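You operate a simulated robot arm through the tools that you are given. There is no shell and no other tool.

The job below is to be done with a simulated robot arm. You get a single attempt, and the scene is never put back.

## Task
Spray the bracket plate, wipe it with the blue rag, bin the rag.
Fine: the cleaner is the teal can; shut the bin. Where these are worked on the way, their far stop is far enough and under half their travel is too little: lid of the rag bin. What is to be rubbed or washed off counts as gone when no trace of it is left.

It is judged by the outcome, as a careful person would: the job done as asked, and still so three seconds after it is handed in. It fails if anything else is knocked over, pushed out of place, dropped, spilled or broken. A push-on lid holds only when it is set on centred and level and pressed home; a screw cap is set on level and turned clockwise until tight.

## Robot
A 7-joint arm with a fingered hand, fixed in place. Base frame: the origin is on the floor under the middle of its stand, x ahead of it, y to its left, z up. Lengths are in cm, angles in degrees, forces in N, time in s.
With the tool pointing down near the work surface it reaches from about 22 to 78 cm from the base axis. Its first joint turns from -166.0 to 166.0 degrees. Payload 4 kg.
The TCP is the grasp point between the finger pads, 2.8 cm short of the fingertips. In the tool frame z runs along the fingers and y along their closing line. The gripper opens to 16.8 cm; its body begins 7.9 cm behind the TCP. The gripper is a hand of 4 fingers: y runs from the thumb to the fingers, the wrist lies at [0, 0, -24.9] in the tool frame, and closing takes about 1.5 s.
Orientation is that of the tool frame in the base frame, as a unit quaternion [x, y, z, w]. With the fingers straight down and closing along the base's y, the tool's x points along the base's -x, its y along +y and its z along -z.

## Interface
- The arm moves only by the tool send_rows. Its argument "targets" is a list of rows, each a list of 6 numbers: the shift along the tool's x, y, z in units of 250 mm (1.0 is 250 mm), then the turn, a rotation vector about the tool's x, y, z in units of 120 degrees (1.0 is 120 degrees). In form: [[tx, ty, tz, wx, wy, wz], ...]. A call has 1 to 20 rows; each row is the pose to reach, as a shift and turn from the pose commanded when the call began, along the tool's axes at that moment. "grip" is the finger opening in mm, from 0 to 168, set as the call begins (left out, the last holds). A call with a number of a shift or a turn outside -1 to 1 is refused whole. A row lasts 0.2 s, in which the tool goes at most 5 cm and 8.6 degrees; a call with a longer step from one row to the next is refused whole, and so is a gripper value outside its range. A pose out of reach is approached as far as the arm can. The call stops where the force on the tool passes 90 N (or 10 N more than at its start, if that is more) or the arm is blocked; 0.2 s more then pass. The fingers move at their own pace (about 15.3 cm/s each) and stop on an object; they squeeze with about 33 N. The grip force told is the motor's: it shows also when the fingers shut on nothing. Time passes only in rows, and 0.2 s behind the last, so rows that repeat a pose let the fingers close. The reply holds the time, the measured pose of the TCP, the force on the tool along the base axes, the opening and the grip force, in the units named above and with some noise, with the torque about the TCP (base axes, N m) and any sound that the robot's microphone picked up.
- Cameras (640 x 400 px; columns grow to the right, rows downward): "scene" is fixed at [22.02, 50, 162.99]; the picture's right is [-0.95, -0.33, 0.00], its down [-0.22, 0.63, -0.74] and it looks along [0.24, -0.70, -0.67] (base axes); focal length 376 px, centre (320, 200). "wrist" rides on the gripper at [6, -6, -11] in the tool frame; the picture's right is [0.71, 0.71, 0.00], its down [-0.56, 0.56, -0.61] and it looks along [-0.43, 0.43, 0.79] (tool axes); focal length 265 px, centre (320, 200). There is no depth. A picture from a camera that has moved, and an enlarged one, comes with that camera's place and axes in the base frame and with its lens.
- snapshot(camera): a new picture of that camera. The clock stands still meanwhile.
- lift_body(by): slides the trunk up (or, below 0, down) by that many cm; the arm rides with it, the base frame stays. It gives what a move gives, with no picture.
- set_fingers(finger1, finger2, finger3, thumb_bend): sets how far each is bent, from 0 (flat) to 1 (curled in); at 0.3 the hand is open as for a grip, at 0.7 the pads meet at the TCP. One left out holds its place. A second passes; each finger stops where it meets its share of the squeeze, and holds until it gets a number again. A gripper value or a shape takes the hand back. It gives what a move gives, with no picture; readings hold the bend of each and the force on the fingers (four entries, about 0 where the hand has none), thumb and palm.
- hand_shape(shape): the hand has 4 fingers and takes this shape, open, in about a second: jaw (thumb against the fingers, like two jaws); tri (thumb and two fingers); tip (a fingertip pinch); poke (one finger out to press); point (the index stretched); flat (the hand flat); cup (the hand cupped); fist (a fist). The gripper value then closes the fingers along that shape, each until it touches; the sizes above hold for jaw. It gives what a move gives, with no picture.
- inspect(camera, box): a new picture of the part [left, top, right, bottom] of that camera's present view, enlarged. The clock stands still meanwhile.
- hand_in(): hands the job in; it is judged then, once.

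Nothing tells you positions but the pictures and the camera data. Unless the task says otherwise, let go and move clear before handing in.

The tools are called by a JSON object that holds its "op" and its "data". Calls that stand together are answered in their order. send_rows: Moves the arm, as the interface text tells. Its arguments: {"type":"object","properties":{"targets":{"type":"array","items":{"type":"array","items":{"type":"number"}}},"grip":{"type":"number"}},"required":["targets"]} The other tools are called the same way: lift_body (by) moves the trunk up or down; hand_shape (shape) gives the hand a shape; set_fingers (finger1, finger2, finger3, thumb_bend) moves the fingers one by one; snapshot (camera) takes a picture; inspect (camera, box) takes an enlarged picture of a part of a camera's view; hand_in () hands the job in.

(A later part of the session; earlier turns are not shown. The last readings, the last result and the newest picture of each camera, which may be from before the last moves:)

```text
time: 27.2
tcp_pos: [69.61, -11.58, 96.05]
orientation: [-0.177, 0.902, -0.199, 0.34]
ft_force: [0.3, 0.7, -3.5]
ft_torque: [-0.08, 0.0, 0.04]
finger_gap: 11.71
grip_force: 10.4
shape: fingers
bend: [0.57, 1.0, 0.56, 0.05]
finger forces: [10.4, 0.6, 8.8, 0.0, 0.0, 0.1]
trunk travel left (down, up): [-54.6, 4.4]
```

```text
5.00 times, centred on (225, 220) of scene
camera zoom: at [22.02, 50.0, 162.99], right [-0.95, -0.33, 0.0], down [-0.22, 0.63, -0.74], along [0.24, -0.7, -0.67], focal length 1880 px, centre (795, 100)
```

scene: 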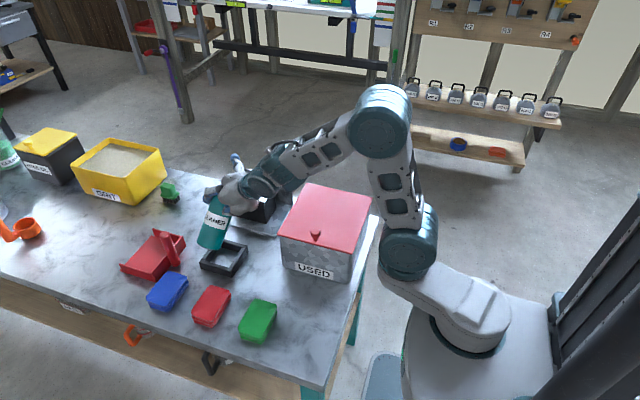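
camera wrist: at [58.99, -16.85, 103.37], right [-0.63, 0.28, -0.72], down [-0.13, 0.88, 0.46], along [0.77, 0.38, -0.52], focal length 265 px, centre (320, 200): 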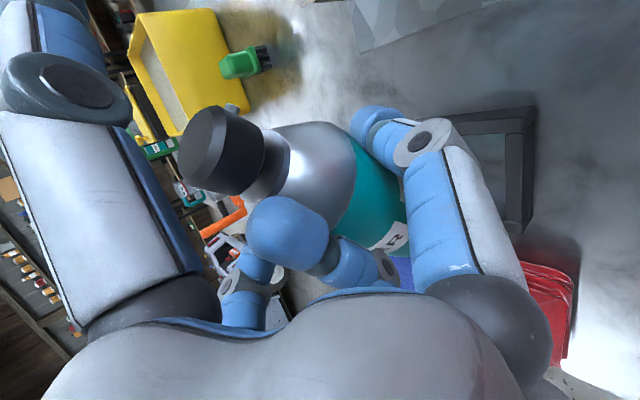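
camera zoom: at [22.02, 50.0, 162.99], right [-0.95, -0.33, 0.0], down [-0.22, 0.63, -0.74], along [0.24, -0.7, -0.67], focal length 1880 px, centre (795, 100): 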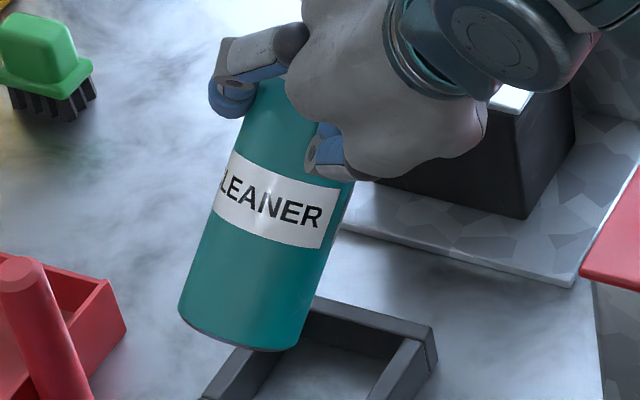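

The can pivoted a little in the grip and now rests against curled finger 2. By my estimate the nozzle is at about (69.4, -17, 98.6), aiming 42° down and landing slightly past the stain. I'll shift it a little to centre the aim, then bring the thumb near the spray head.

{"op": "send_rows", "data": {"targets": [[-0.003, 0.017, 0.025, 0, 0, 0], [-0.006, 0.035, 0.05, 0, 0, 0], [-0.0088, 0.0519, 0.0751, 0, 0, 0], [-0.0088, 0.0519, 0.0751, 0, 0, 0]]}}

{"op": "set_fingers", "data": {"thumb_bend": 0.3}}

{"op": "snapshot", "data": {"camera": "wrist"}}

{"op": "inspect", "data": {"camera": "scene", "box": [170, 150, 310, 270]}}

```text
time: 28.2
tcp_pos: [70.97, -10.83, 94.3]
orientation: [-0.178, 0.902, -0.2, 0.339]
ft_force: [0.0, -0.1, -3.2]
ft_torque: [-0.07, 0.03, -0.02]
finger_gap: 11.7
grip_force: 9.4
shape: fingers
bend: [0.57, 1.0, 0.56, 0.05]
finger forces: [10.4, 0.7, 8.8, 0.0, 0.1, 0.1]
trunk travel left (down, up): [-54.6, 4.4]
```

```text
time: 29.2
tcp_pos: [70.96, -10.71, 94.23]
orientation: [-0.177, 0.902, -0.2, 0.34]
ft_force: [-0.3, 0.5, -2.5]
ft_torque: [-0.1, 0.03, -0.01]
finger_gap: 8.57
grip_force: 9.7
shape: fingers
bend: [0.57, 1.0, 0.56, 0.3]
finger forces: [10.4, 0.7, 8.9, 0.0, 0.0, 0.0]
trunk travel left (down, up): [-54.6, 4.4]
```

```text
taken
camera wrist: at [60.26, -16.07, 101.5], right [-0.63, 0.28, -0.72], down [-0.13, 0.88, 0.46], along [0.77, 0.38, -0.52], focal length 265 px, centre (320, 200)
```

wrist: 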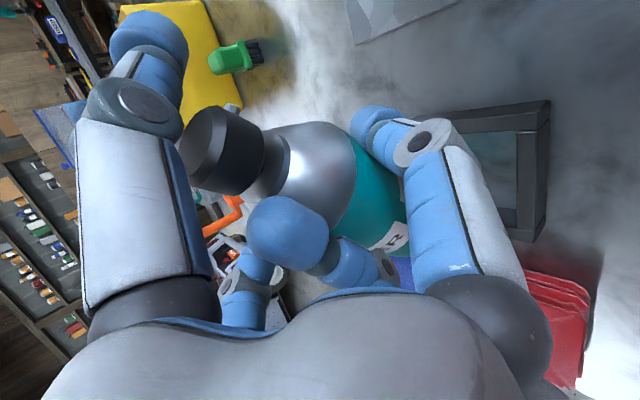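

```text
3.33 times, centred on (240, 210) of scene
camera zoom: at [22.02, 50.0, 162.99], right [-0.95, -0.33, 0.0], down [-0.22, 0.63, -0.74], along [0.24, -0.7, -0.67], focal length 1253 px, centre (587, 167)
```

zoom: 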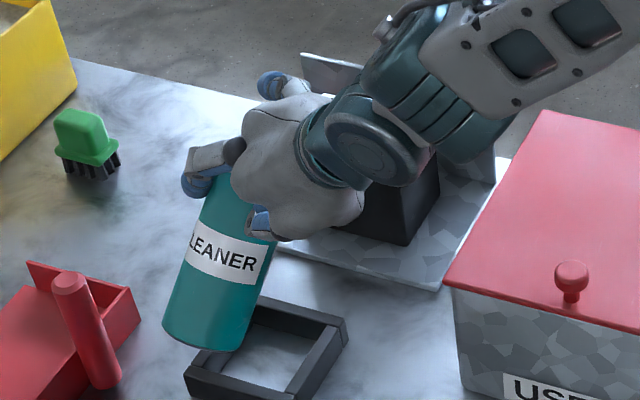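

The aim works out to about (70.6, -26.9), on the stain. I'll press the head with the thumb now.

{"op": "set_fingers", "data": {"thumb_bend": 0.45}}

{"op": "snapshot", "data": {"camera": "wrist"}}

{"op": "snapshot", "data": {"camera": "scene"}}

```text
time: 30.2
tcp_pos: [70.95, -10.85, 94.29]
orientation: [-0.177, 0.902, -0.2, 0.34]
ft_force: [0.4, 0.6, -2.8]
ft_torque: [-0.09, 0.0, 0.0]
finger_gap: 6.34
grip_force: 14.0
shape: fingers
bend: [0.57, 1.0, 0.57, 0.42]
finger forces: [10.4, 1.5, 8.2, 0.1, 8.0, 0.0]
trunk travel left (down, up): [-54.6, 4.4]
heard: click
```

```text
taken
camera wrist: at [60.25, -16.07, 101.5], right [-0.63, 0.28, -0.72], down [-0.13, 0.88, 0.46], along [0.77, 0.38, -0.52], focal length 265 px, centre (320, 200)
```

wrist: 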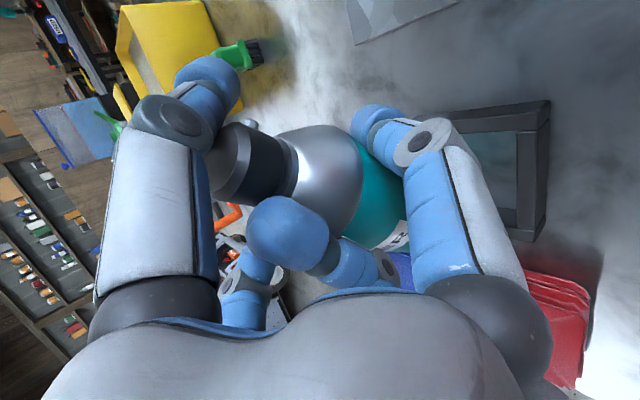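

```text
taken
```

scene: 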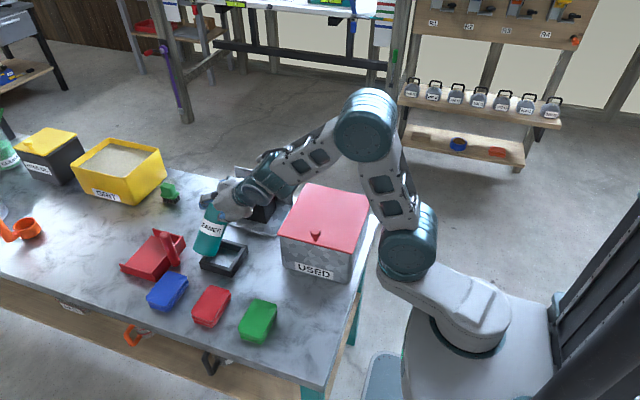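

{"op": "inspect", "data": {"camera": "scene", "box": [190, 150, 310, 250]}}

{"op": "inspect", "data": {"camera": "wrist", "box": [160, 40, 460, 240]}}

```text
4.00 times, centred on (250, 200) of scene
camera zoom: at [22.02, 50.0, 162.99], right [-0.95, -0.33, 0.0], down [-0.22, 0.63, -0.74], along [0.24, -0.7, -0.67], focal length 1504 px, centre (600, 200)
```

zoom: 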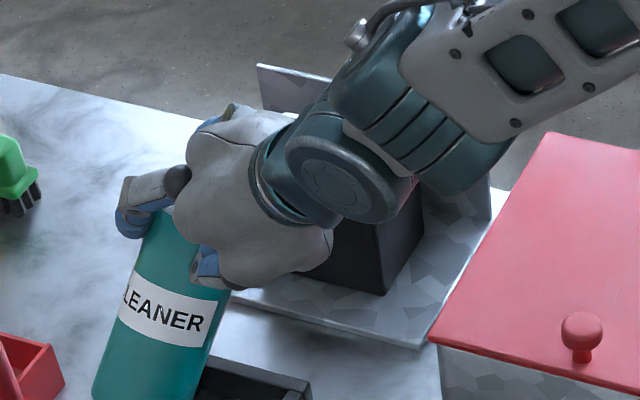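

```text
2.00 times, centred on (310, 140) of wrist
camera zoom: at [60.25, -16.07, 101.5], right [-0.63, 0.28, -0.72], down [-0.13, 0.88, 0.46], along [0.77, 0.38, -0.52], focal length 531 px, centre (340, 320)
```

zoom: 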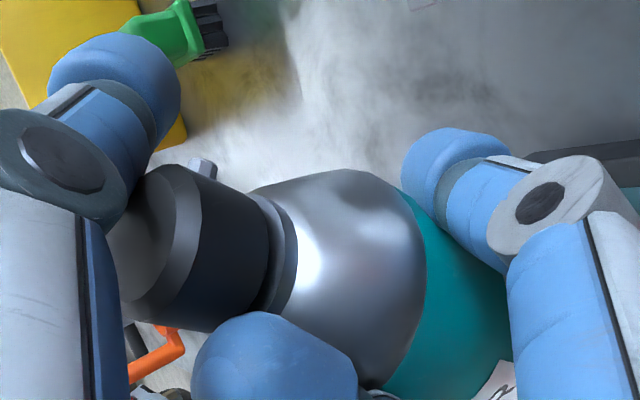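

The head clicked down fully. I'll let it up again, then back off to see whether the plate got wet.

{"op": "set_fingers", "data": {"thumb_bend": 0.25}}

{"op": "inspect", "data": {"camera": "wrist", "box": [160, 40, 460, 240]}}

```text
time: 31.2
tcp_pos: [70.89, -10.91, 94.26]
orientation: [-0.178, 0.902, -0.199, 0.34]
ft_force: [-0.2, 0.8, -2.7]
ft_torque: [-0.06, 0.03, -0.03]
finger_gap: 9.2
grip_force: 11.3
shape: fingers
bend: [0.57, 1.0, 0.57, 0.25]
finger forces: [10.6, 3.3, 8.8, 0.0, 0.0, 0.0]
trunk travel left (down, up): [-54.6, 4.4]
```

```text
2.00 times, centred on (310, 140) of wrist
camera zoom: at [60.25, -16.07, 101.5], right [-0.63, 0.28, -0.72], down [-0.13, 0.88, 0.46], along [0.77, 0.38, -0.52], focal length 531 px, centre (340, 320)
```

zoom: 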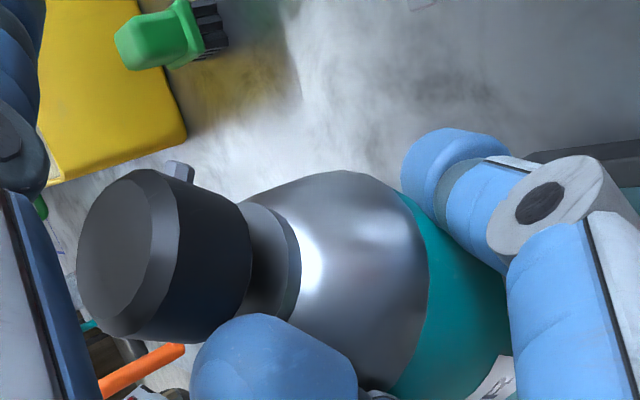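

{"op": "send_rows", "data": {"targets": [[-0.064, 0.061, -0.05, 0, 0, 0], [-0.128, 0.121, -0.1, 0, 0, 0], [-0.192, 0.182, -0.15, 0, 0, 0], [-0.192, 0.182, -0.15, 0, 0, 0]]}}

{"op": "inspect", "data": {"camera": "scene", "box": [190, 150, 310, 250]}}

{"op": "snapshot", "data": {"camera": "wrist"}}

```text
time: 32.2
tcp_pos: [71.05, -4.1, 97.33]
orientation: [-0.177, 0.902, -0.201, 0.339]
ft_force: [-0.8, 0.2, -2.2]
ft_torque: [-0.09, 0.06, -0.01]
finger_gap: 9.19
grip_force: 11.2
shape: fingers
bend: [0.57, 1.0, 0.57, 0.25]
finger forces: [10.4, 3.3, 8.8, 0.1, 0.0, 0.1]
trunk travel left (down, up): [-54.6, 4.4]
```

```text
4.00 times, centred on (250, 200) of scene
camera zoom: at [22.02, 50.0, 162.99], right [-0.95, -0.33, 0.0], down [-0.22, 0.63, -0.74], along [0.24, -0.7, -0.67], focal length 1504 px, centre (600, 200)
```

zoom: 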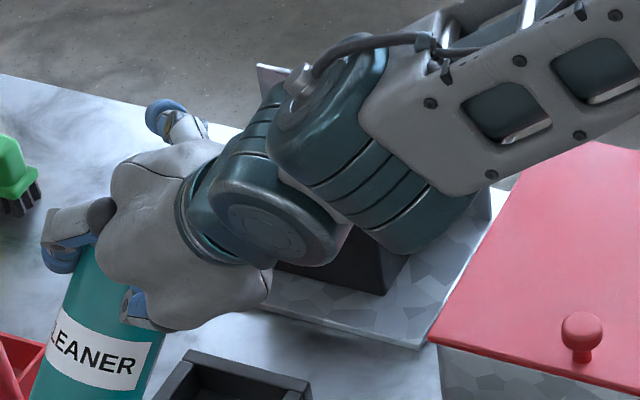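

```text
taken
camera wrist: at [60.31, -9.17, 104.65], right [-0.63, 0.28, -0.72], down [-0.13, 0.88, 0.46], along [0.77, 0.38, -0.52], focal length 265 px, centre (320, 200)
```

wrist: 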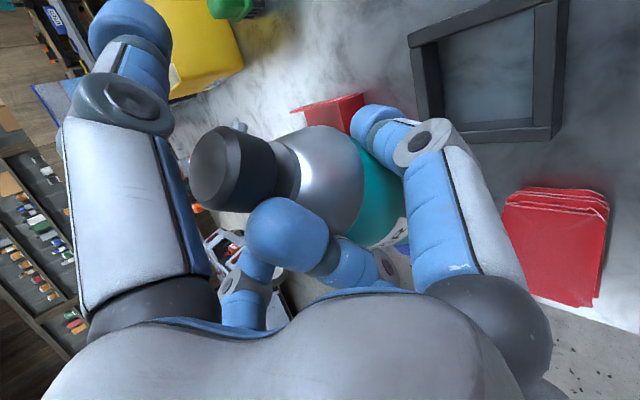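

{"op": "send_rows", "data": {"targets": [[0.0088, -0.0052, -0.0091, 0.0421, 0.0109, -0.0407], [0.0175, -0.0104, -0.0181, 0.0842, 0.0218, -0.0813], [0.0263, -0.0156, -0.0272, 0.1263, 0.0327, -0.122], [0.0351, -0.0209, -0.0362, 0.1683, 0.0436, -0.1626], [0.0439, -0.0261, -0.0453, 0.2104, 0.0545, -0.2033], [0.0526, -0.0313, -0.0543, 0.2525, 0.0654, -0.2439], [0.0614, -0.0365, -0.0634, 0.2946, 0.0763, -0.2846], [0.0614, -0.0365, -0.0634, 0.2946, 0.0763, -0.2846]]}}

{"op": "inspect", "data": {"camera": "scene", "box": [190, 150, 310, 250]}}

{"op": "snapshot", "data": {"camera": "wrist"}}

```text
time: 34.0
tcp_pos: [68.88, -5.1, 98.01]
orientation: [-0.304, 0.732, -0.564, 0.233]
ft_force: [0.3, 0.1, -3.0]
ft_torque: [0.07, 0.07, 0.02]
finger_gap: 9.21
grip_force: 10.1
shape: fingers
bend: [0.57, 1.0, 0.57, 0.25]
finger forces: [9.1, 2.7, 8.7, 0.0, 0.0, 0.1]
trunk travel left (down, up): [-54.6, 4.4]
```

```text
4.00 times, centred on (250, 200) of scene
camera zoom: at [22.02, 50.0, 162.99], right [-0.95, -0.33, 0.0], down [-0.22, 0.63, -0.74], along [0.24, -0.7, -0.67], focal length 1504 px, centre (600, 200)
```

zoom: 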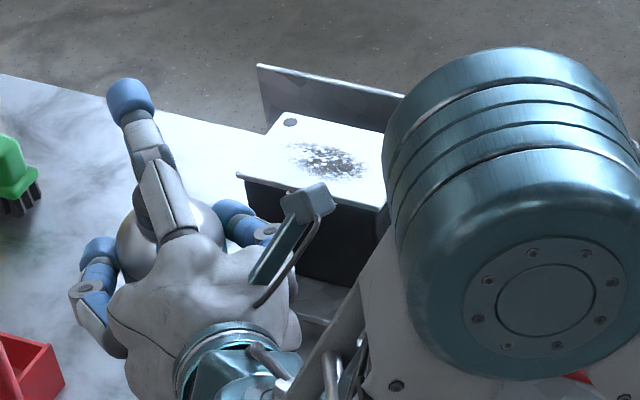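

```text
taken
camera wrist: at [58.23, -2.78, 106.69], right [-0.63, -0.37, -0.68], down [-0.13, 0.92, -0.38], along [0.77, -0.15, -0.62], focal length 265 px, centre (320, 200)
```

wrist: 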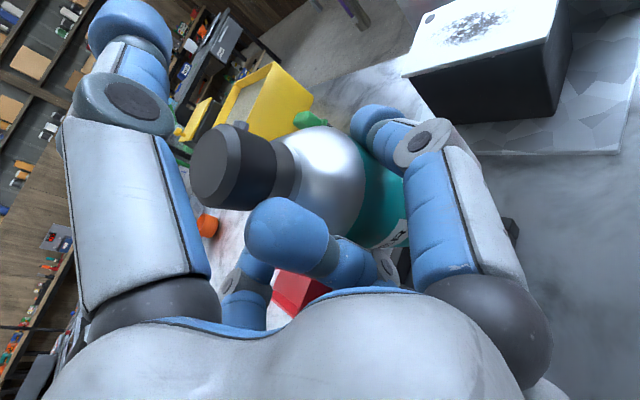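

{"op": "inspect", "data": {"camera": "scene", "box": [245, 175, 295, 205]}}

{"op": "inspect", "data": {"camera": "wrist", "box": [390, 0, 590, 130]}}

```text
12.80 times, centred on (270, 190) of scene
camera zoom: at [22.02, 50.0, 162.99], right [-0.95, -0.33, 0.0], down [-0.22, 0.63, -0.74], along [0.24, -0.7, -0.67], focal length 4813 px, centre (960, 328)
```

zoom: 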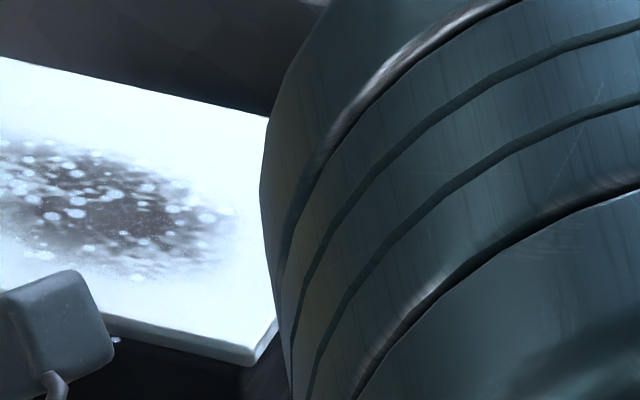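

```text
3.08 times, centred on (490, 65) of wrist
camera zoom: at [58.23, -2.78, 106.69], right [-0.63, -0.37, -0.68], down [-0.13, 0.92, -0.38], along [0.77, -0.15, -0.62], focal length 817 px, centre (-203, 615)
```

zoom: 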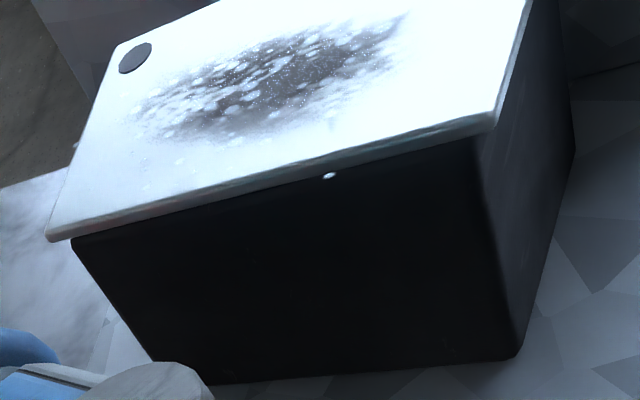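

{"op": "inspect", "data": {"camera": "wrist", "box": [425, 0, 525, 60]}}

{"op": "inspect", "data": {"camera": "scene", "box": [248, 175, 288, 200]}}

```text
6.40 times, centred on (475, 30) of wrist
camera zoom: at [58.23, -2.78, 106.69], right [-0.63, -0.37, -0.68], down [-0.13, 0.92, -0.38], along [0.77, -0.15, -0.62], focal length 1699 px, centre (-672, 1288)
```

zoom: 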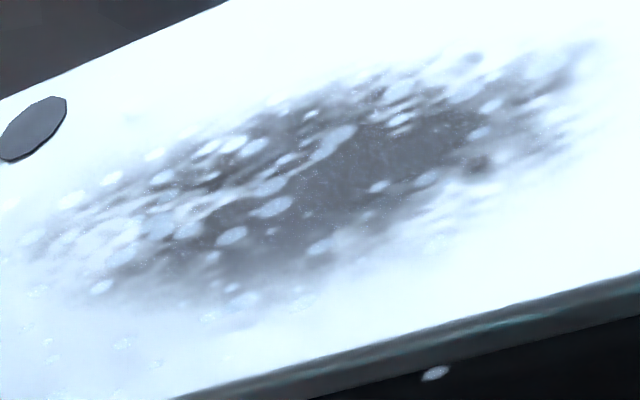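

```text
16.00 times, centred on (268, 188) of scene
camera zoom: at [22.02, 50.0, 162.99], right [-0.95, -0.33, 0.0], down [-0.22, 0.63, -0.74], along [0.24, -0.7, -0.67], focal length 6016 px, centre (1152, 400)
```

zoom: 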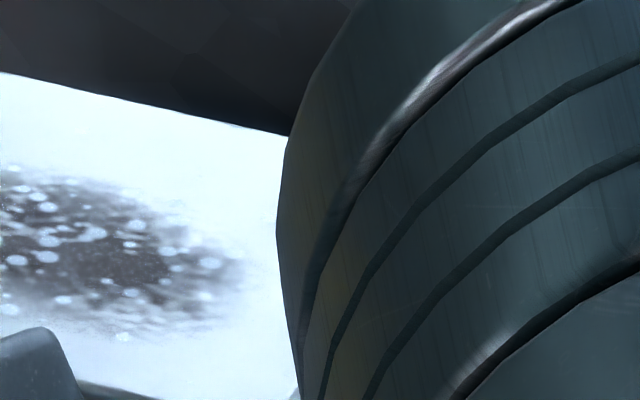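

White droplets now sit on the stain but they're sparse and a little toward +x. I'll go back with slightly more tilt and an aim about 1.5 cm toward -x for a second, longer spray.

{"op": "send_rows", "data": {"targets": [[0.0189, 0.0093, 0.0331, -0.0427, -0.0111, 0.0413], [0.0377, 0.0185, 0.0662, -0.0855, -0.0221, 0.0825], [0.0566, 0.0278, 0.0993, -0.1282, -0.0332, 0.1238], [0.0754, 0.037, 0.1325, -0.1709, -0.0443, 0.1651], [0.0943, 0.0463, 0.1656, -0.2136, -0.0553, 0.2063], [0.1131, 0.0555, 0.1987, -0.2564, -0.0664, 0.2476], [0.132, 0.0648, 0.2318, -0.2991, -0.0774, 0.2888], [0.1508, 0.074, 0.2649, -0.3418, -0.0885, 0.3301], [0.1508, 0.074, 0.2649, -0.3418, -0.0885, 0.3301]]}}

{"op": "inspect", "data": {"camera": "wrist", "box": [120, 40, 460, 260]}}

{"op": "inspect", "data": {"camera": "scene", "box": [180, 160, 300, 260]}}

```text
time: 36.0
tcp_pos: [70.49, -11.82, 94.44]
orientation: [-0.153, 0.914, -0.135, 0.351]
ft_force: [0.1, 0.3, -2.2]
ft_torque: [-0.05, 0.06, 0.0]
finger_gap: 9.19
grip_force: 10.5
shape: fingers
bend: [0.57, 1.0, 0.57, 0.25]
finger forces: [9.9, 3.4, 8.3, 0.1, 0.0, 0.1]
trunk travel left (down, up): [-54.6, 4.4]
```

```text
1.82 times, centred on (290, 150) of wrist
camera zoom: at [59.69, -18.03, 100.92], right [-0.63, 0.38, -0.68], down [-0.13, 0.81, 0.58], along [0.77, 0.45, -0.46], focal length 483 px, centre (374, 291)
```

zoom: 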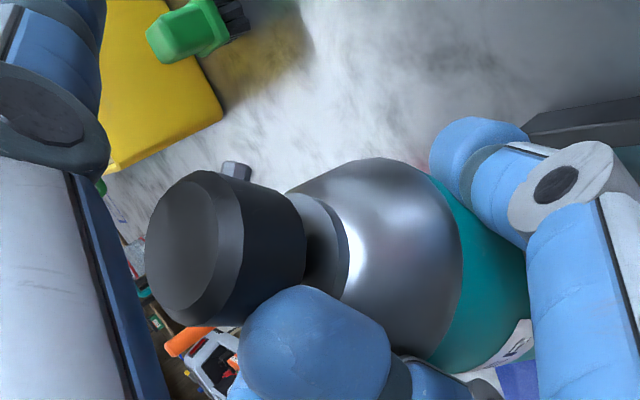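

```text
4.00 times, centred on (240, 210) of scene
camera zoom: at [22.02, 50.0, 162.99], right [-0.95, -0.33, 0.0], down [-0.22, 0.63, -0.74], along [0.24, -0.7, -0.67], focal length 1504 px, centre (640, 160)
```

zoom: 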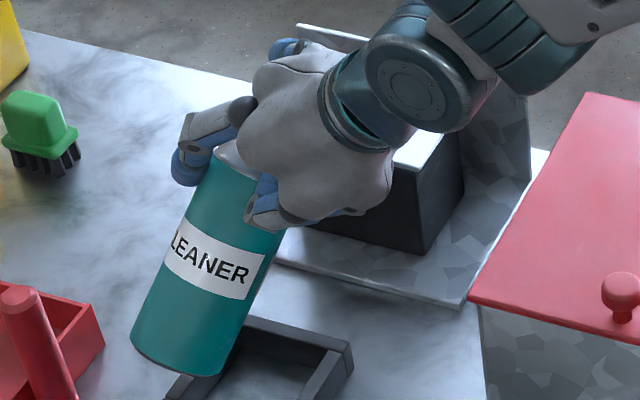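

The nozzle now aims at about (68.9, -27.2). I'll press the head again and hold it a bit longer.

{"op": "set_fingers", "data": {"thumb_bend": 0.52}}

{"op": "set_fingers", "data": {"thumb_bend": 0.52}}

{"op": "inspect", "data": {"camera": "wrist", "box": [120, 40, 460, 260]}}

{"op": "set_fingers", "data": {"thumb_bend": 0.2}}

```text
time: 37.0
tcp_pos: [70.32, -11.97, 94.46]
orientation: [-0.153, 0.914, -0.136, 0.352]
ft_force: [0.8, -0.4, -2.4]
ft_torque: [-0.11, 0.04, 0.0]
finger_gap: 5.06
grip_force: 17.9
shape: fingers
bend: [0.57, 1.0, 0.57, 0.49]
finger forces: [8.8, 8.2, 7.3, 0.1, 11.0, 0.0]
trunk travel left (down, up): [-54.6, 4.4]
heard: click
```

```text
time: 38.0
tcp_pos: [70.29, -11.8, 94.48]
orientation: [-0.154, 0.914, -0.136, 0.351]
ft_force: [-0.8, 0.8, -3.1]
ft_torque: [-0.12, 0.08, 0.0]
finger_gap: 4.91
grip_force: 15.6
shape: fingers
bend: [0.57, 1.0, 0.58, 0.49]
finger forces: [8.9, 6.6, 7.0, 0.1, 8.3, 0.0]
trunk travel left (down, up): [-54.6, 4.4]
```

```text
1.82 times, centred on (290, 150) of wrist
camera zoom: at [59.67, -18.05, 100.92], right [-0.63, 0.38, -0.68], down [-0.13, 0.81, 0.58], along [0.77, 0.45, -0.46], focal length 483 px, centre (374, 291)
```

zoom: 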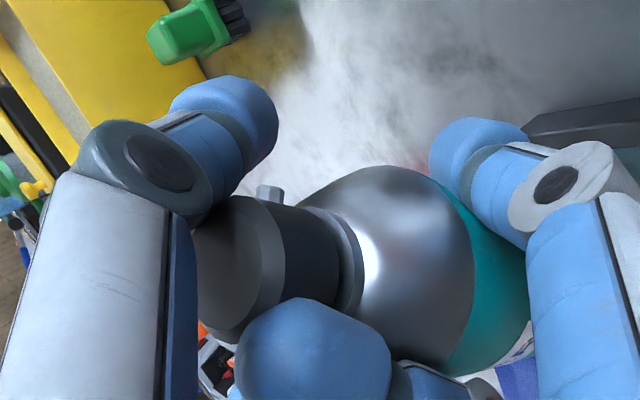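

```text
time: 39.0
tcp_pos: [70.32, -11.86, 94.46]
orientation: [-0.154, 0.914, -0.135, 0.35]
ft_force: [0.3, 0.6, -2.9]
ft_torque: [-0.08, 0.03, 0.05]
finger_gap: 9.82
grip_force: 11.0
shape: fingers
bend: [0.57, 1.0, 0.58, 0.2]
finger forces: [9.9, 5.1, 8.1, 0.0, 0.0, 0.0]
trunk travel left (down, up): [-54.6, 4.4]
```

{"op": "send_rows", "data": {"targets": [[-0.0198, 0.0253, -0.024, 0.0427, 0.0111, -0.0413], [-0.0396, 0.0506, -0.0479, 0.0855, 0.0221, -0.0825], [-0.0594, 0.0759, -0.0719, 0.1282, 0.0332, -0.1238], [-0.0792, 0.1012, -0.0958, 0.1709, 0.0443, -0.1651], [-0.0989, 0.1265, -0.1198, 0.2136, 0.0553, -0.2063], [-0.1187, 0.1518, -0.1437, 0.2564, 0.0664, -0.2476], [-0.1385, 0.1771, -0.1677, 0.2991, 0.0774, -0.2888], [-0.1583, 0.2024, -0.1916, 0.3418, 0.0885, -0.3301], [-0.1583, 0.2024, -0.1916, 0.3418, 0.0885, -0.3301]]}}

{"op": "snapshot", "data": {"camera": "wrist"}}

{"op": "inspect", "data": {"camera": "wrist", "box": [390, 0, 590, 130]}}

{"op": "inspect", "data": {"camera": "scene", "box": [190, 150, 310, 250]}}

```text
time: 41.0
tcp_pos: [68.98, -5.08, 98.33]
orientation: [-0.304, 0.732, -0.563, 0.233]
ft_force: [0.1, 0.6, -3.0]
ft_torque: [0.08, 0.05, -0.01]
finger_gap: 9.83
grip_force: 11.4
shape: fingers
bend: [0.57, 1.0, 0.58, 0.2]
finger forces: [9.1, 6.7, 8.3, 0.0, 0.1, 0.0]
trunk travel left (down, up): [-54.6, 4.4]
```

```text
taken
camera wrist: at [58.36, -2.93, 107.13], right [-0.63, -0.37, -0.68], down [-0.13, 0.92, -0.38], along [0.77, -0.15, -0.62], focal length 265 px, centre (320, 200)
```

wrist: 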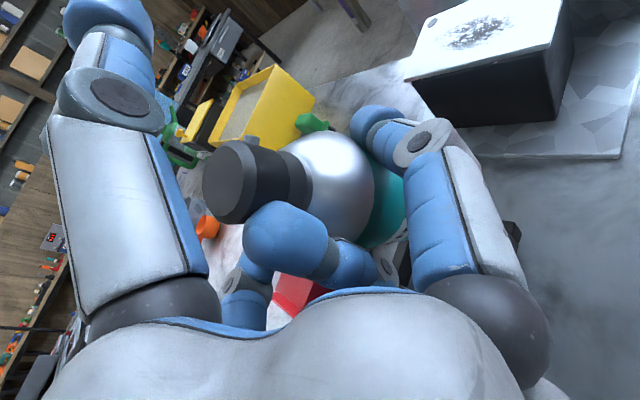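

```text
3.08 times, centred on (490, 65) of wrist
camera zoom: at [58.36, -2.93, 107.13], right [-0.63, -0.37, -0.68], down [-0.13, 0.92, -0.38], along [0.77, -0.15, -0.62], focal length 817 px, centre (-203, 615)
```

zoom: 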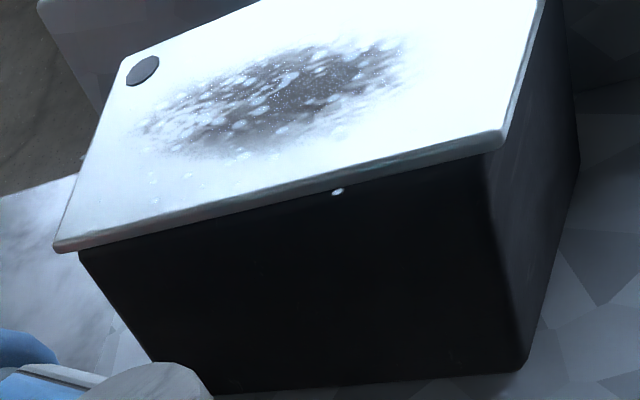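

```text
4.00 times, centred on (250, 200) of scene
camera zoom: at [22.02, 50.0, 162.99], right [-0.95, -0.33, 0.0], down [-0.22, 0.63, -0.74], along [0.24, -0.7, -0.67], focal length 1504 px, centre (600, 200)
```

zoom: 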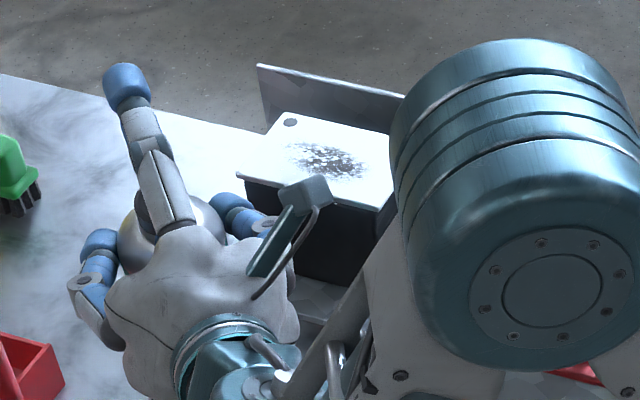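

{"op": "inspect", "data": {"camera": "wrist", "box": [425, 0, 525, 60]}}

{"op": "inspect", "data": {"camera": "scene", "box": [245, 175, 295, 205]}}

{"op": "inspect", "data": {"camera": "scene", "box": [150, 130, 400, 330]}}

```text
6.40 times, centred on (475, 30) of wrist
camera zoom: at [58.36, -2.93, 107.13], right [-0.63, -0.37, -0.68], down [-0.13, 0.92, -0.38], along [0.77, -0.15, -0.62], focal length 1699 px, centre (-672, 1288)
```

zoom: 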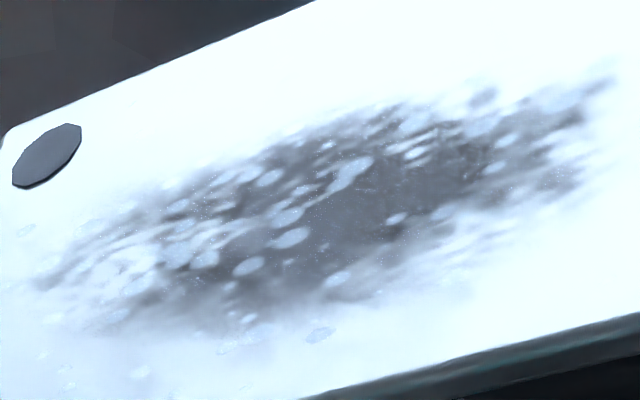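

```text
12.80 times, centred on (270, 190) of scene
camera zoom: at [22.02, 50.0, 162.99], right [-0.95, -0.33, 0.0], down [-0.22, 0.63, -0.74], along [0.24, -0.7, -0.67], focal length 4813 px, centre (960, 328)
```

zoom: 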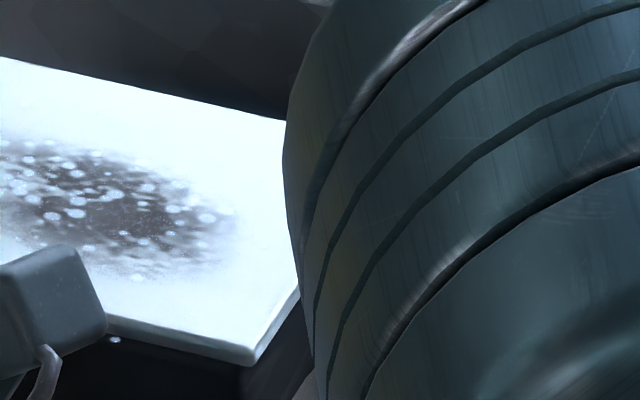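

```text
2.00 times, centred on (275, 230) of scene
camera zoom: at [22.02, 50.0, 162.99], right [-0.95, -0.33, 0.0], down [-0.22, 0.63, -0.74], along [0.24, -0.7, -0.67], focal length 752 px, centre (410, 140)
```

zoom: 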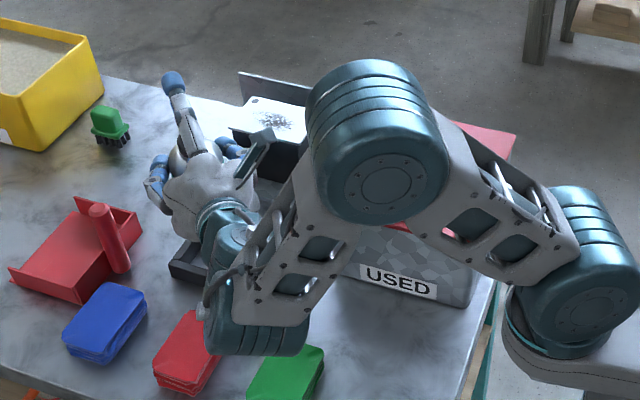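

{"op": "inspect", "data": {"camera": "scene", "box": [205, 155, 275, 215]}}

{"op": "inspect", "data": {"camera": "wrist", "box": [40, 0, 320, 240]}}

{"op": "inspect", "data": {"camera": "wrist", "box": [440, 0, 640, 180]}}

```text
6.67 times, centred on (240, 185) of scene
camera zoom: at [22.02, 50.0, 162.99], right [-0.95, -0.33, 0.0], down [-0.22, 0.63, -0.74], along [0.24, -0.7, -0.67], focal length 2507 px, centre (853, 300)
```

zoom: 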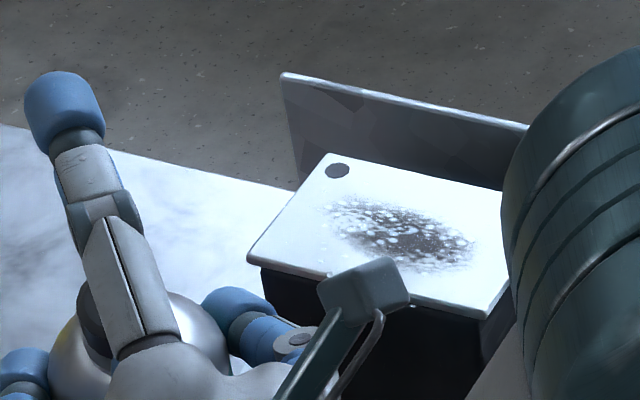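

```text
1.67 times, centred on (180, 120) of wrist
camera zoom: at [58.36, -2.93, 107.13], right [-0.63, -0.37, -0.68], down [-0.13, 0.92, -0.38], along [0.77, -0.15, -0.62], focal length 442 px, centre (553, 333)
```

zoom: 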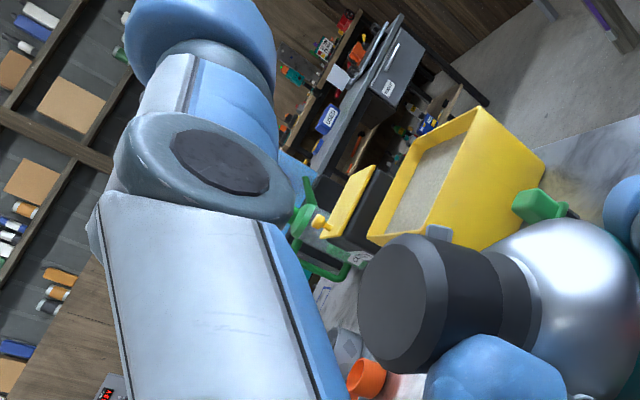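

```text
2.22 times, centred on (540, 90) of wrist
camera zoom: at [58.36, -2.93, 107.13], right [-0.63, -0.37, -0.68], down [-0.13, 0.92, -0.38], along [0.77, -0.15, -0.62], focal length 590 px, centre (-169, 444)
```

zoom: 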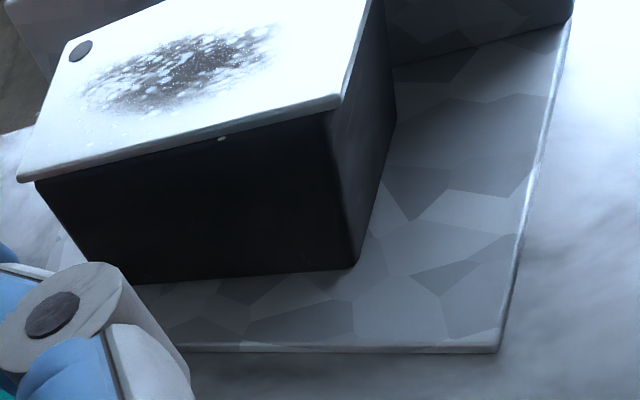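

The droplets cover the stain, and only one stray spot is on the black block, so the spraying is done. I'll pitch the hand so the can, which pivoted to about 45° in the grip, stands upright again over its tray.

{"op": "send_rows", "data": {"targets": [[0.0014, -0.0075, 0.0012, -0.0625, 0, 0], [0.0028, -0.015, 0.0024, -0.125, 0, 0], [0.0042, -0.0225, 0.0036, -0.1875, 0, 0], [0.0056, -0.03, 0.0048, -0.25, 0, 0], [0.0056, -0.03, 0.0048, -0.25, 0, 0]]}}

{"op": "snapshot", "data": {"camera": "wrist"}}

{"op": "inspect", "data": {"camera": "scene", "box": [170, 160, 290, 280]}}

```text
time: 42.2
tcp_pos: [69.11, -5.38, 99.1]
orientation: [-0.355, 0.853, -0.352, 0.147]
ft_force: [0.0, -0.3, -2.9]
ft_torque: [0.02, 0.01, 0.01]
finger_gap: 9.83
grip_force: 10.6
shape: fingers
bend: [0.57, 1.0, 0.58, 0.2]
finger forces: [9.3, 5.1, 8.3, 0.0, 0.1, 0.0]
trunk travel left (down, up): [-54.6, 4.4]
```

```text
taken
camera wrist: at [62.44, -7.12, 111.24], right [-0.85, -0.15, -0.5], down [-0.19, 0.98, 0.04], along [0.48, 0.13, -0.87], focal length 265 px, centre (320, 200)
```

wrist: 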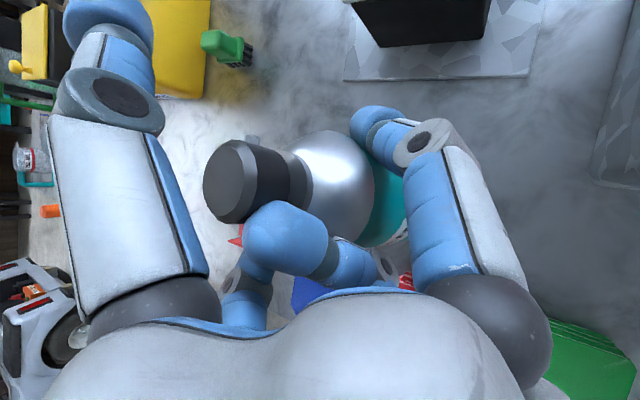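

```text
3.33 times, centred on (230, 220) of scene
camera zoom: at [22.02, 50.0, 162.99], right [-0.95, -0.33, 0.0], down [-0.22, 0.63, -0.74], along [0.24, -0.7, -0.67], focal length 1253 px, centre (620, 133)
```

zoom: 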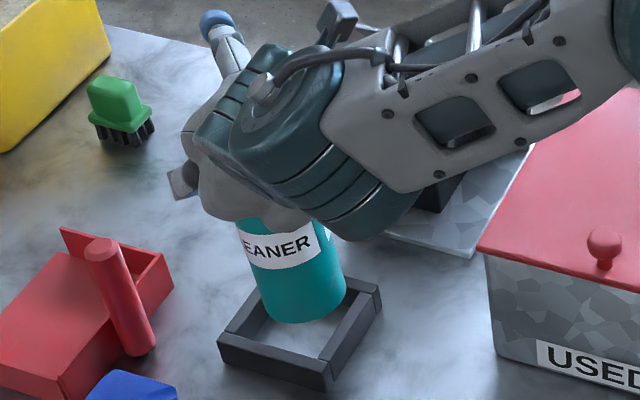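

{"op": "inspect", "data": {"camera": "scene", "box": [190, 215, 260, 275]}}

```text
6.67 times, centred on (225, 245) of scene
camera zoom: at [22.02, 50.0, 162.99], right [-0.95, -0.33, 0.0], down [-0.22, 0.63, -0.74], along [0.24, -0.7, -0.67], focal length 2507 px, centre (953, -100)
```

zoom: 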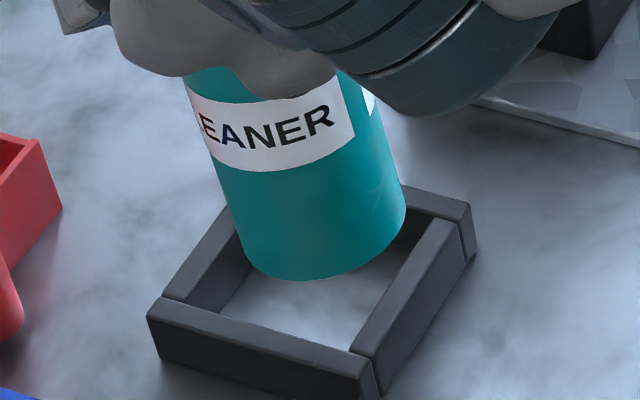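

The can's lower end is visible above the tray, and it still leans about 5° with its base toward the palm. I'll correct the pitch by 5°, re-centre over the tray and come down 1 cm.

{"op": "send_rows", "data": {"targets": [[0.0004, 0.007, 0.0212, 0.0208, 0, 0], [0.0008, 0.0141, 0.0425, 0.0417, 0, 0], [0.0008, 0.0141, 0.0425, 0.0417, 0, 0]]}}

{"op": "inspect", "data": {"camera": "scene", "box": [190, 215, 260, 275]}}

{"op": "inspect", "data": {"camera": "wrist", "box": [160, 80, 480, 280]}}

```text
time: 43.0
tcp_pos: [69.63, -5.7, 98.19]
orientation: [-0.347, 0.837, -0.391, 0.162]
ft_force: [0.8, 0.2, -2.7]
ft_torque: [-0.03, 0.01, -0.02]
finger_gap: 9.85
grip_force: 11.5
shape: fingers
bend: [0.57, 1.0, 0.58, 0.2]
finger forces: [9.3, 5.3, 8.2, 0.0, 0.1, 0.0]
trunk travel left (down, up): [-54.6, 4.4]
```

```text
6.67 times, centred on (225, 245) of scene
camera zoom: at [22.02, 50.0, 162.99], right [-0.95, -0.33, 0.0], down [-0.22, 0.63, -0.74], along [0.24, -0.7, -0.67], focal length 2507 px, centre (953, -100)
```

zoom: 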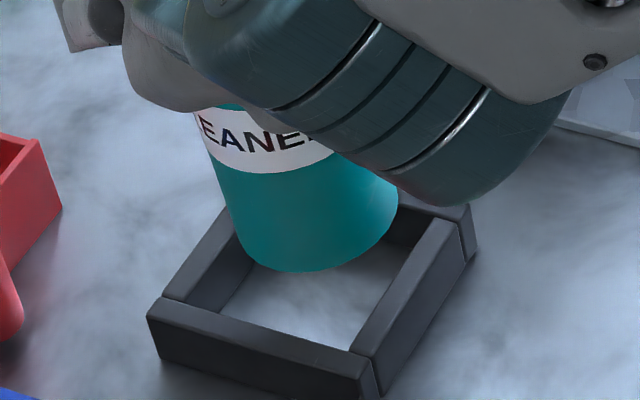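

```text
2.00 times, centred on (320, 180) of wrist
camera zoom: at [62.05, -6.74, 109.87], right [-0.82, -0.18, -0.54], down [-0.19, 0.98, -0.03], along [0.54, 0.08, -0.84], focal length 531 px, centre (320, 240)
```

zoom: 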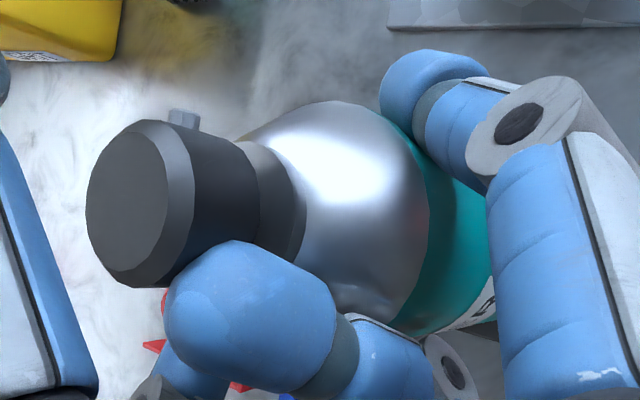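

The can still leans a few degrees with its base toward -x, so the base sits about 1 cm off the tray centre. I'll trim the hand by about 3.8°, shift slightly and come down 2 cm, which keeps the base above the tray walls.

{"op": "send_rows", "data": {"targets": [[0, 0.0234, 0.0344, 0.0148, -0.0038, 0.0045], [0, 0.0467, 0.0688, 0.0295, -0.0076, 0.009], [0, 0.0467, 0.0688, 0.0295, -0.0076, 0.009]]}}

{"op": "inspect", "data": {"camera": "scene", "box": [190, 215, 260, 275]}}

{"op": "snapshot", "data": {"camera": "wrist"}}

```text
time: 43.8
tcp_pos: [69.95, -6.09, 96.26]
orientation: [-0.338, 0.826, -0.413, 0.183]
ft_force: [-0.3, -0.2, -3.6]
ft_torque: [0.04, 0.02, -0.02]
finger_gap: 9.83
grip_force: 11.5
shape: fingers
bend: [0.57, 1.0, 0.58, 0.2]
finger forces: [9.1, 5.4, 8.3, 0.1, 0.0, 0.1]
trunk travel left (down, up): [-54.6, 4.4]
```

```text
6.67 times, centred on (225, 245) of scene
camera zoom: at [22.02, 50.0, 162.99], right [-0.95, -0.33, 0.0], down [-0.22, 0.63, -0.74], along [0.24, -0.7, -0.67], focal length 2507 px, centre (953, -100)
```

zoom: 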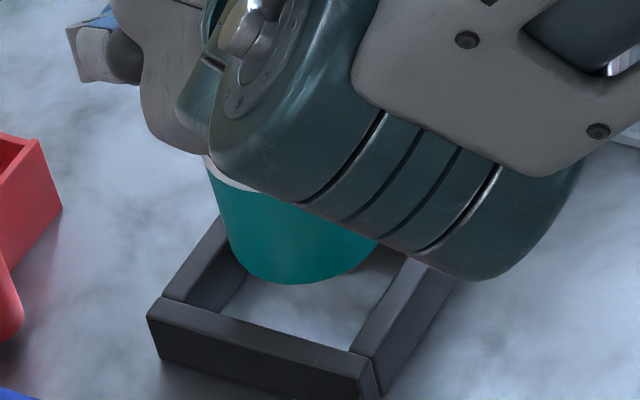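

```text
taken
camera wrist: at [61.7, -6.81, 107.48], right [-0.79, -0.19, -0.59], down [-0.19, 0.98, -0.07], along [0.59, 0.06, -0.81], focal length 265 px, centre (320, 200)
```

wrist: 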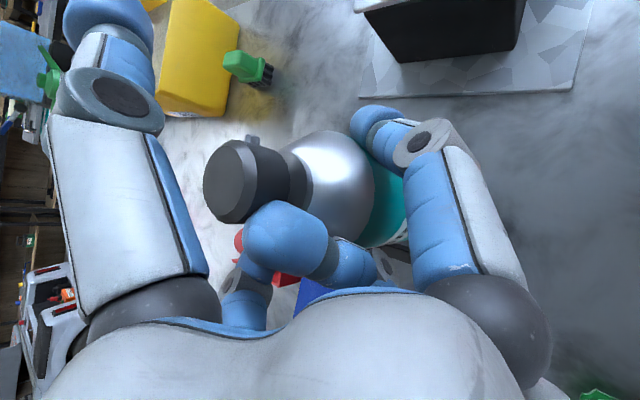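

The base now looks centred over the tray. I'll lower it 2 cm and check.

{"op": "send_rows", "data": {"targets": [[0.0005, 0.0161, 0.0119, 0, 0, 0], [0.0009, 0.0322, 0.0237, 0, 0, 0], [0.0014, 0.0483, 0.0356, 0, 0, 0], [0.0018, 0.0645, 0.0474, 0, 0, 0], [0.0018, 0.0645, 0.0474, 0, 0, 0]]}}

{"op": "inspect", "data": {"camera": "scene", "box": [190, 215, 260, 275]}}

```text
time: 45.0
tcp_pos: [69.82, -5.88, 94.62]
orientation: [-0.336, 0.825, -0.414, 0.186]
ft_force: [-0.1, 7.8, 27.7]
ft_torque: [-0.21, -0.08, 0.02]
finger_gap: 9.82
grip_force: 20.7
shape: fingers
bend: [0.57, 1.0, 0.57, 0.2]
finger forces: [12.2, 17.3, 10.7, 0.0, 0.0, 0.0]
trunk travel left (down, up): [-54.6, 4.4]
```

```text
6.67 times, centred on (225, 245) of scene
camera zoom: at [22.02, 50.0, 162.99], right [-0.95, -0.33, 0.0], down [-0.22, 0.63, -0.74], along [0.24, -0.7, -0.67], focal length 2507 px, centre (953, -100)
```

zoom: 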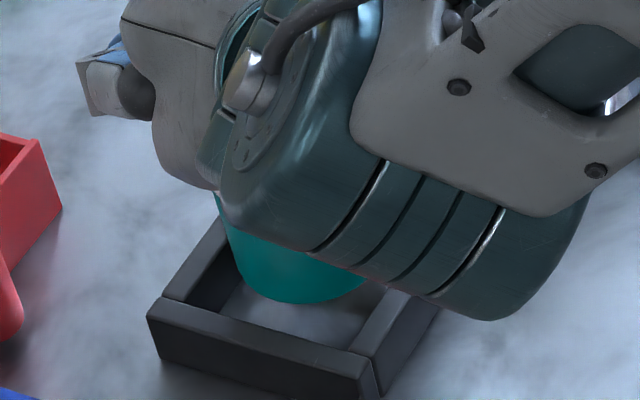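

The force reading shows the base has caught on something, probably the back (-y) wall of the tray. I'll lift 1.5 cm and look again.

{"op": "send_rows", "data": {"targets": [[-0.0005, -0.0161, -0.0119, 0, 0, 0], [-0.0009, -0.0322, -0.0237, 0, 0, 0], [-0.0014, -0.0483, -0.0356, 0, 0, 0], [-0.0018, -0.0645, -0.0474, 0, 0, 0], [-0.0018, -0.0645, -0.0474, 0, 0, 0]]}}

{"op": "inspect", "data": {"camera": "scene", "box": [190, 215, 260, 275]}}

{"op": "inspect", "data": {"camera": "wrist", "box": [160, 80, 480, 280]}}

```text
time: 46.2
tcp_pos: [69.87, -6.23, 96.01]
orientation: [-0.338, 0.827, -0.411, 0.182]
ft_force: [-0.4, -0.7, -2.8]
ft_torque: [0.03, 0.01, -0.01]
finger_gap: 9.82
grip_force: 15.6
shape: fingers
bend: [0.57, 1.0, 0.57, 0.2]
finger forces: [10.5, 11.5, 9.5, 0.2, 0.1, 0.0]
trunk travel left (down, up): [-54.6, 4.4]
```

```text
6.67 times, centred on (225, 245) of scene
camera zoom: at [22.02, 50.0, 162.99], right [-0.95, -0.33, 0.0], down [-0.22, 0.63, -0.74], along [0.24, -0.7, -0.67], focal length 2507 px, centre (953, -100)
```

zoom: 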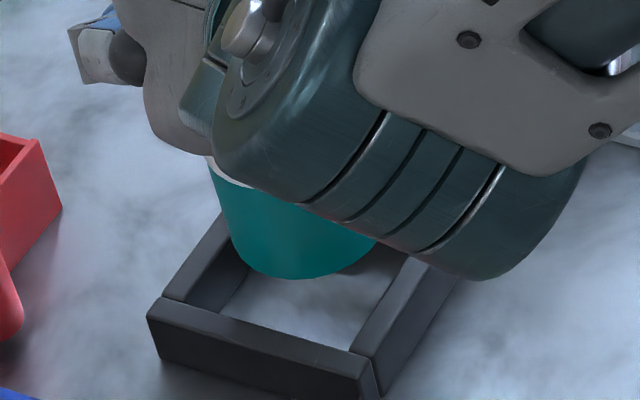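

```text
2.00 times, centred on (320, 180) of wrist
camera zoom: at [61.66, -6.89, 107.38], right [-0.79, -0.19, -0.58], down [-0.19, 0.98, -0.07], along [0.59, 0.06, -0.81], focal length 531 px, centre (320, 240)
```

zoom: 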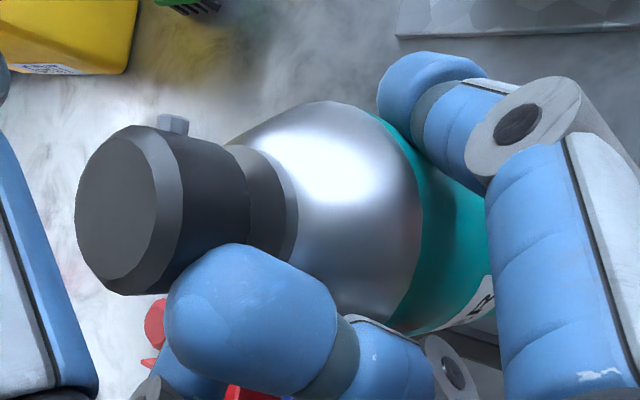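

The torque puts the contact near (70.2, -10.7), on the tray's back wall, so the can must go about 0.8 cm toward +y and 0.3 cm toward -x. I'll shift it and lower again in small steps.

{"op": "send_rows", "data": {"targets": [[-0.0142, 0.0187, -0.0248, 0, 0, 0], [-0.0142, 0.0187, -0.0248, 0, 0, 0], [-0.0137, 0.0348, -0.0129, 0, 0, 0], [-0.0132, 0.0509, -0.0011, 0, 0, 0], [-0.0128, 0.067, 0.0107, 0, 0, 0], [-0.0126, 0.0735, 0.0155, 0, 0, 0], [-0.0126, 0.0735, 0.0155, 0, 0, 0]]}}

{"op": "inspect", "data": {"camera": "scene", "box": [190, 215, 260, 275]}}

```text
time: 47.8
tcp_pos: [69.63, -5.33, 94.34]
orientation: [-0.338, 0.826, -0.412, 0.182]
ft_force: [-0.4, -0.4, -3.0]
ft_torque: [0.02, 0.07, 0.02]
finger_gap: 9.83
grip_force: 15.8
shape: fingers
bend: [0.57, 1.0, 0.57, 0.2]
finger forces: [10.4, 11.4, 9.5, 0.0, 0.0, 0.0]
trunk travel left (down, up): [-54.6, 4.4]
```

```text
6.67 times, centred on (225, 245) of scene
camera zoom: at [22.02, 50.0, 162.99], right [-0.95, -0.33, 0.0], down [-0.22, 0.63, -0.74], along [0.24, -0.7, -0.67], focal length 2507 px, centre (953, -100)
```

zoom: 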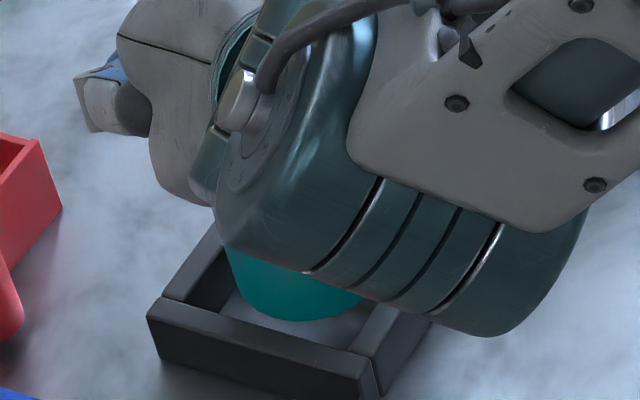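

No contact this time, and the base is already between the walls. I'll lower further in small steps.

{"op": "send_rows", "data": {"targets": [[0.0002, 0.0081, 0.0059, 0, 0, 0], [0.0005, 0.0161, 0.0119, 0, 0, 0], [0.0006, 0.0226, 0.0166, 0, 0, 0], [0.0006, 0.0226, 0.0166, 0, 0, 0]]}}

{"op": "inspect", "data": {"camera": "scene", "box": [190, 215, 260, 275]}}

```text
time: 48.8
tcp_pos: [69.62, -5.43, 93.73]
orientation: [-0.338, 0.826, -0.412, 0.183]
ft_force: [-0.5, 0.1, -2.8]
ft_torque: [-0.02, 0.0, 0.01]
finger_gap: 9.83
grip_force: 15.6
shape: fingers
bend: [0.57, 1.0, 0.57, 0.2]
finger forces: [10.6, 11.5, 9.4, 0.0, 0.0, 0.1]
trunk travel left (down, up): [-54.6, 4.4]
```

```text
6.67 times, centred on (225, 245) of scene
camera zoom: at [22.02, 50.0, 162.99], right [-0.95, -0.33, 0.0], down [-0.22, 0.63, -0.74], along [0.24, -0.7, -0.67], focal length 2507 px, centre (953, -100)
```

zoom: 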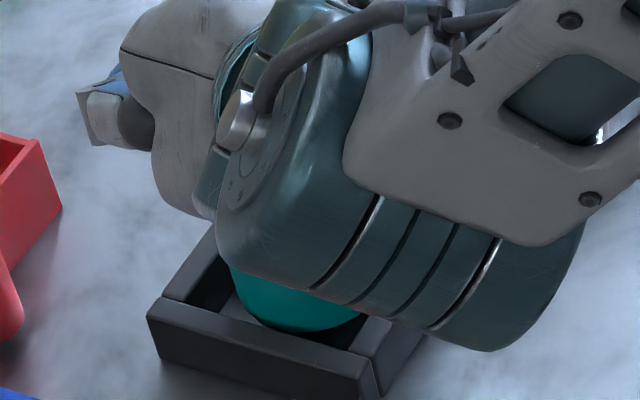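

{"op": "send_rows", "data": {"targets": [[0.0002, 0.0064, 0.0047, 0, 0, 0], [0.0003, 0.0129, 0.0095, 0, 0, 0], [0.0005, 0.0177, 0.013, 0, 0, 0], [0.0005, 0.0177, 0.013, 0, 0, 0]]}}

```text
time: 49.8
tcp_pos: [69.64, -5.49, 93.21]
orientation: [-0.338, 0.826, -0.412, 0.183]
ft_force: [0.2, -0.6, -3.7]
ft_torque: [0.03, 0.01, -0.03]
finger_gap: 9.81
grip_force: 16.1
shape: fingers
bend: [0.57, 1.0, 0.57, 0.2]
finger forces: [10.5, 11.3, 9.5, 0.0, 0.0, 0.0]
trunk travel left (down, up): [-54.6, 4.4]
```

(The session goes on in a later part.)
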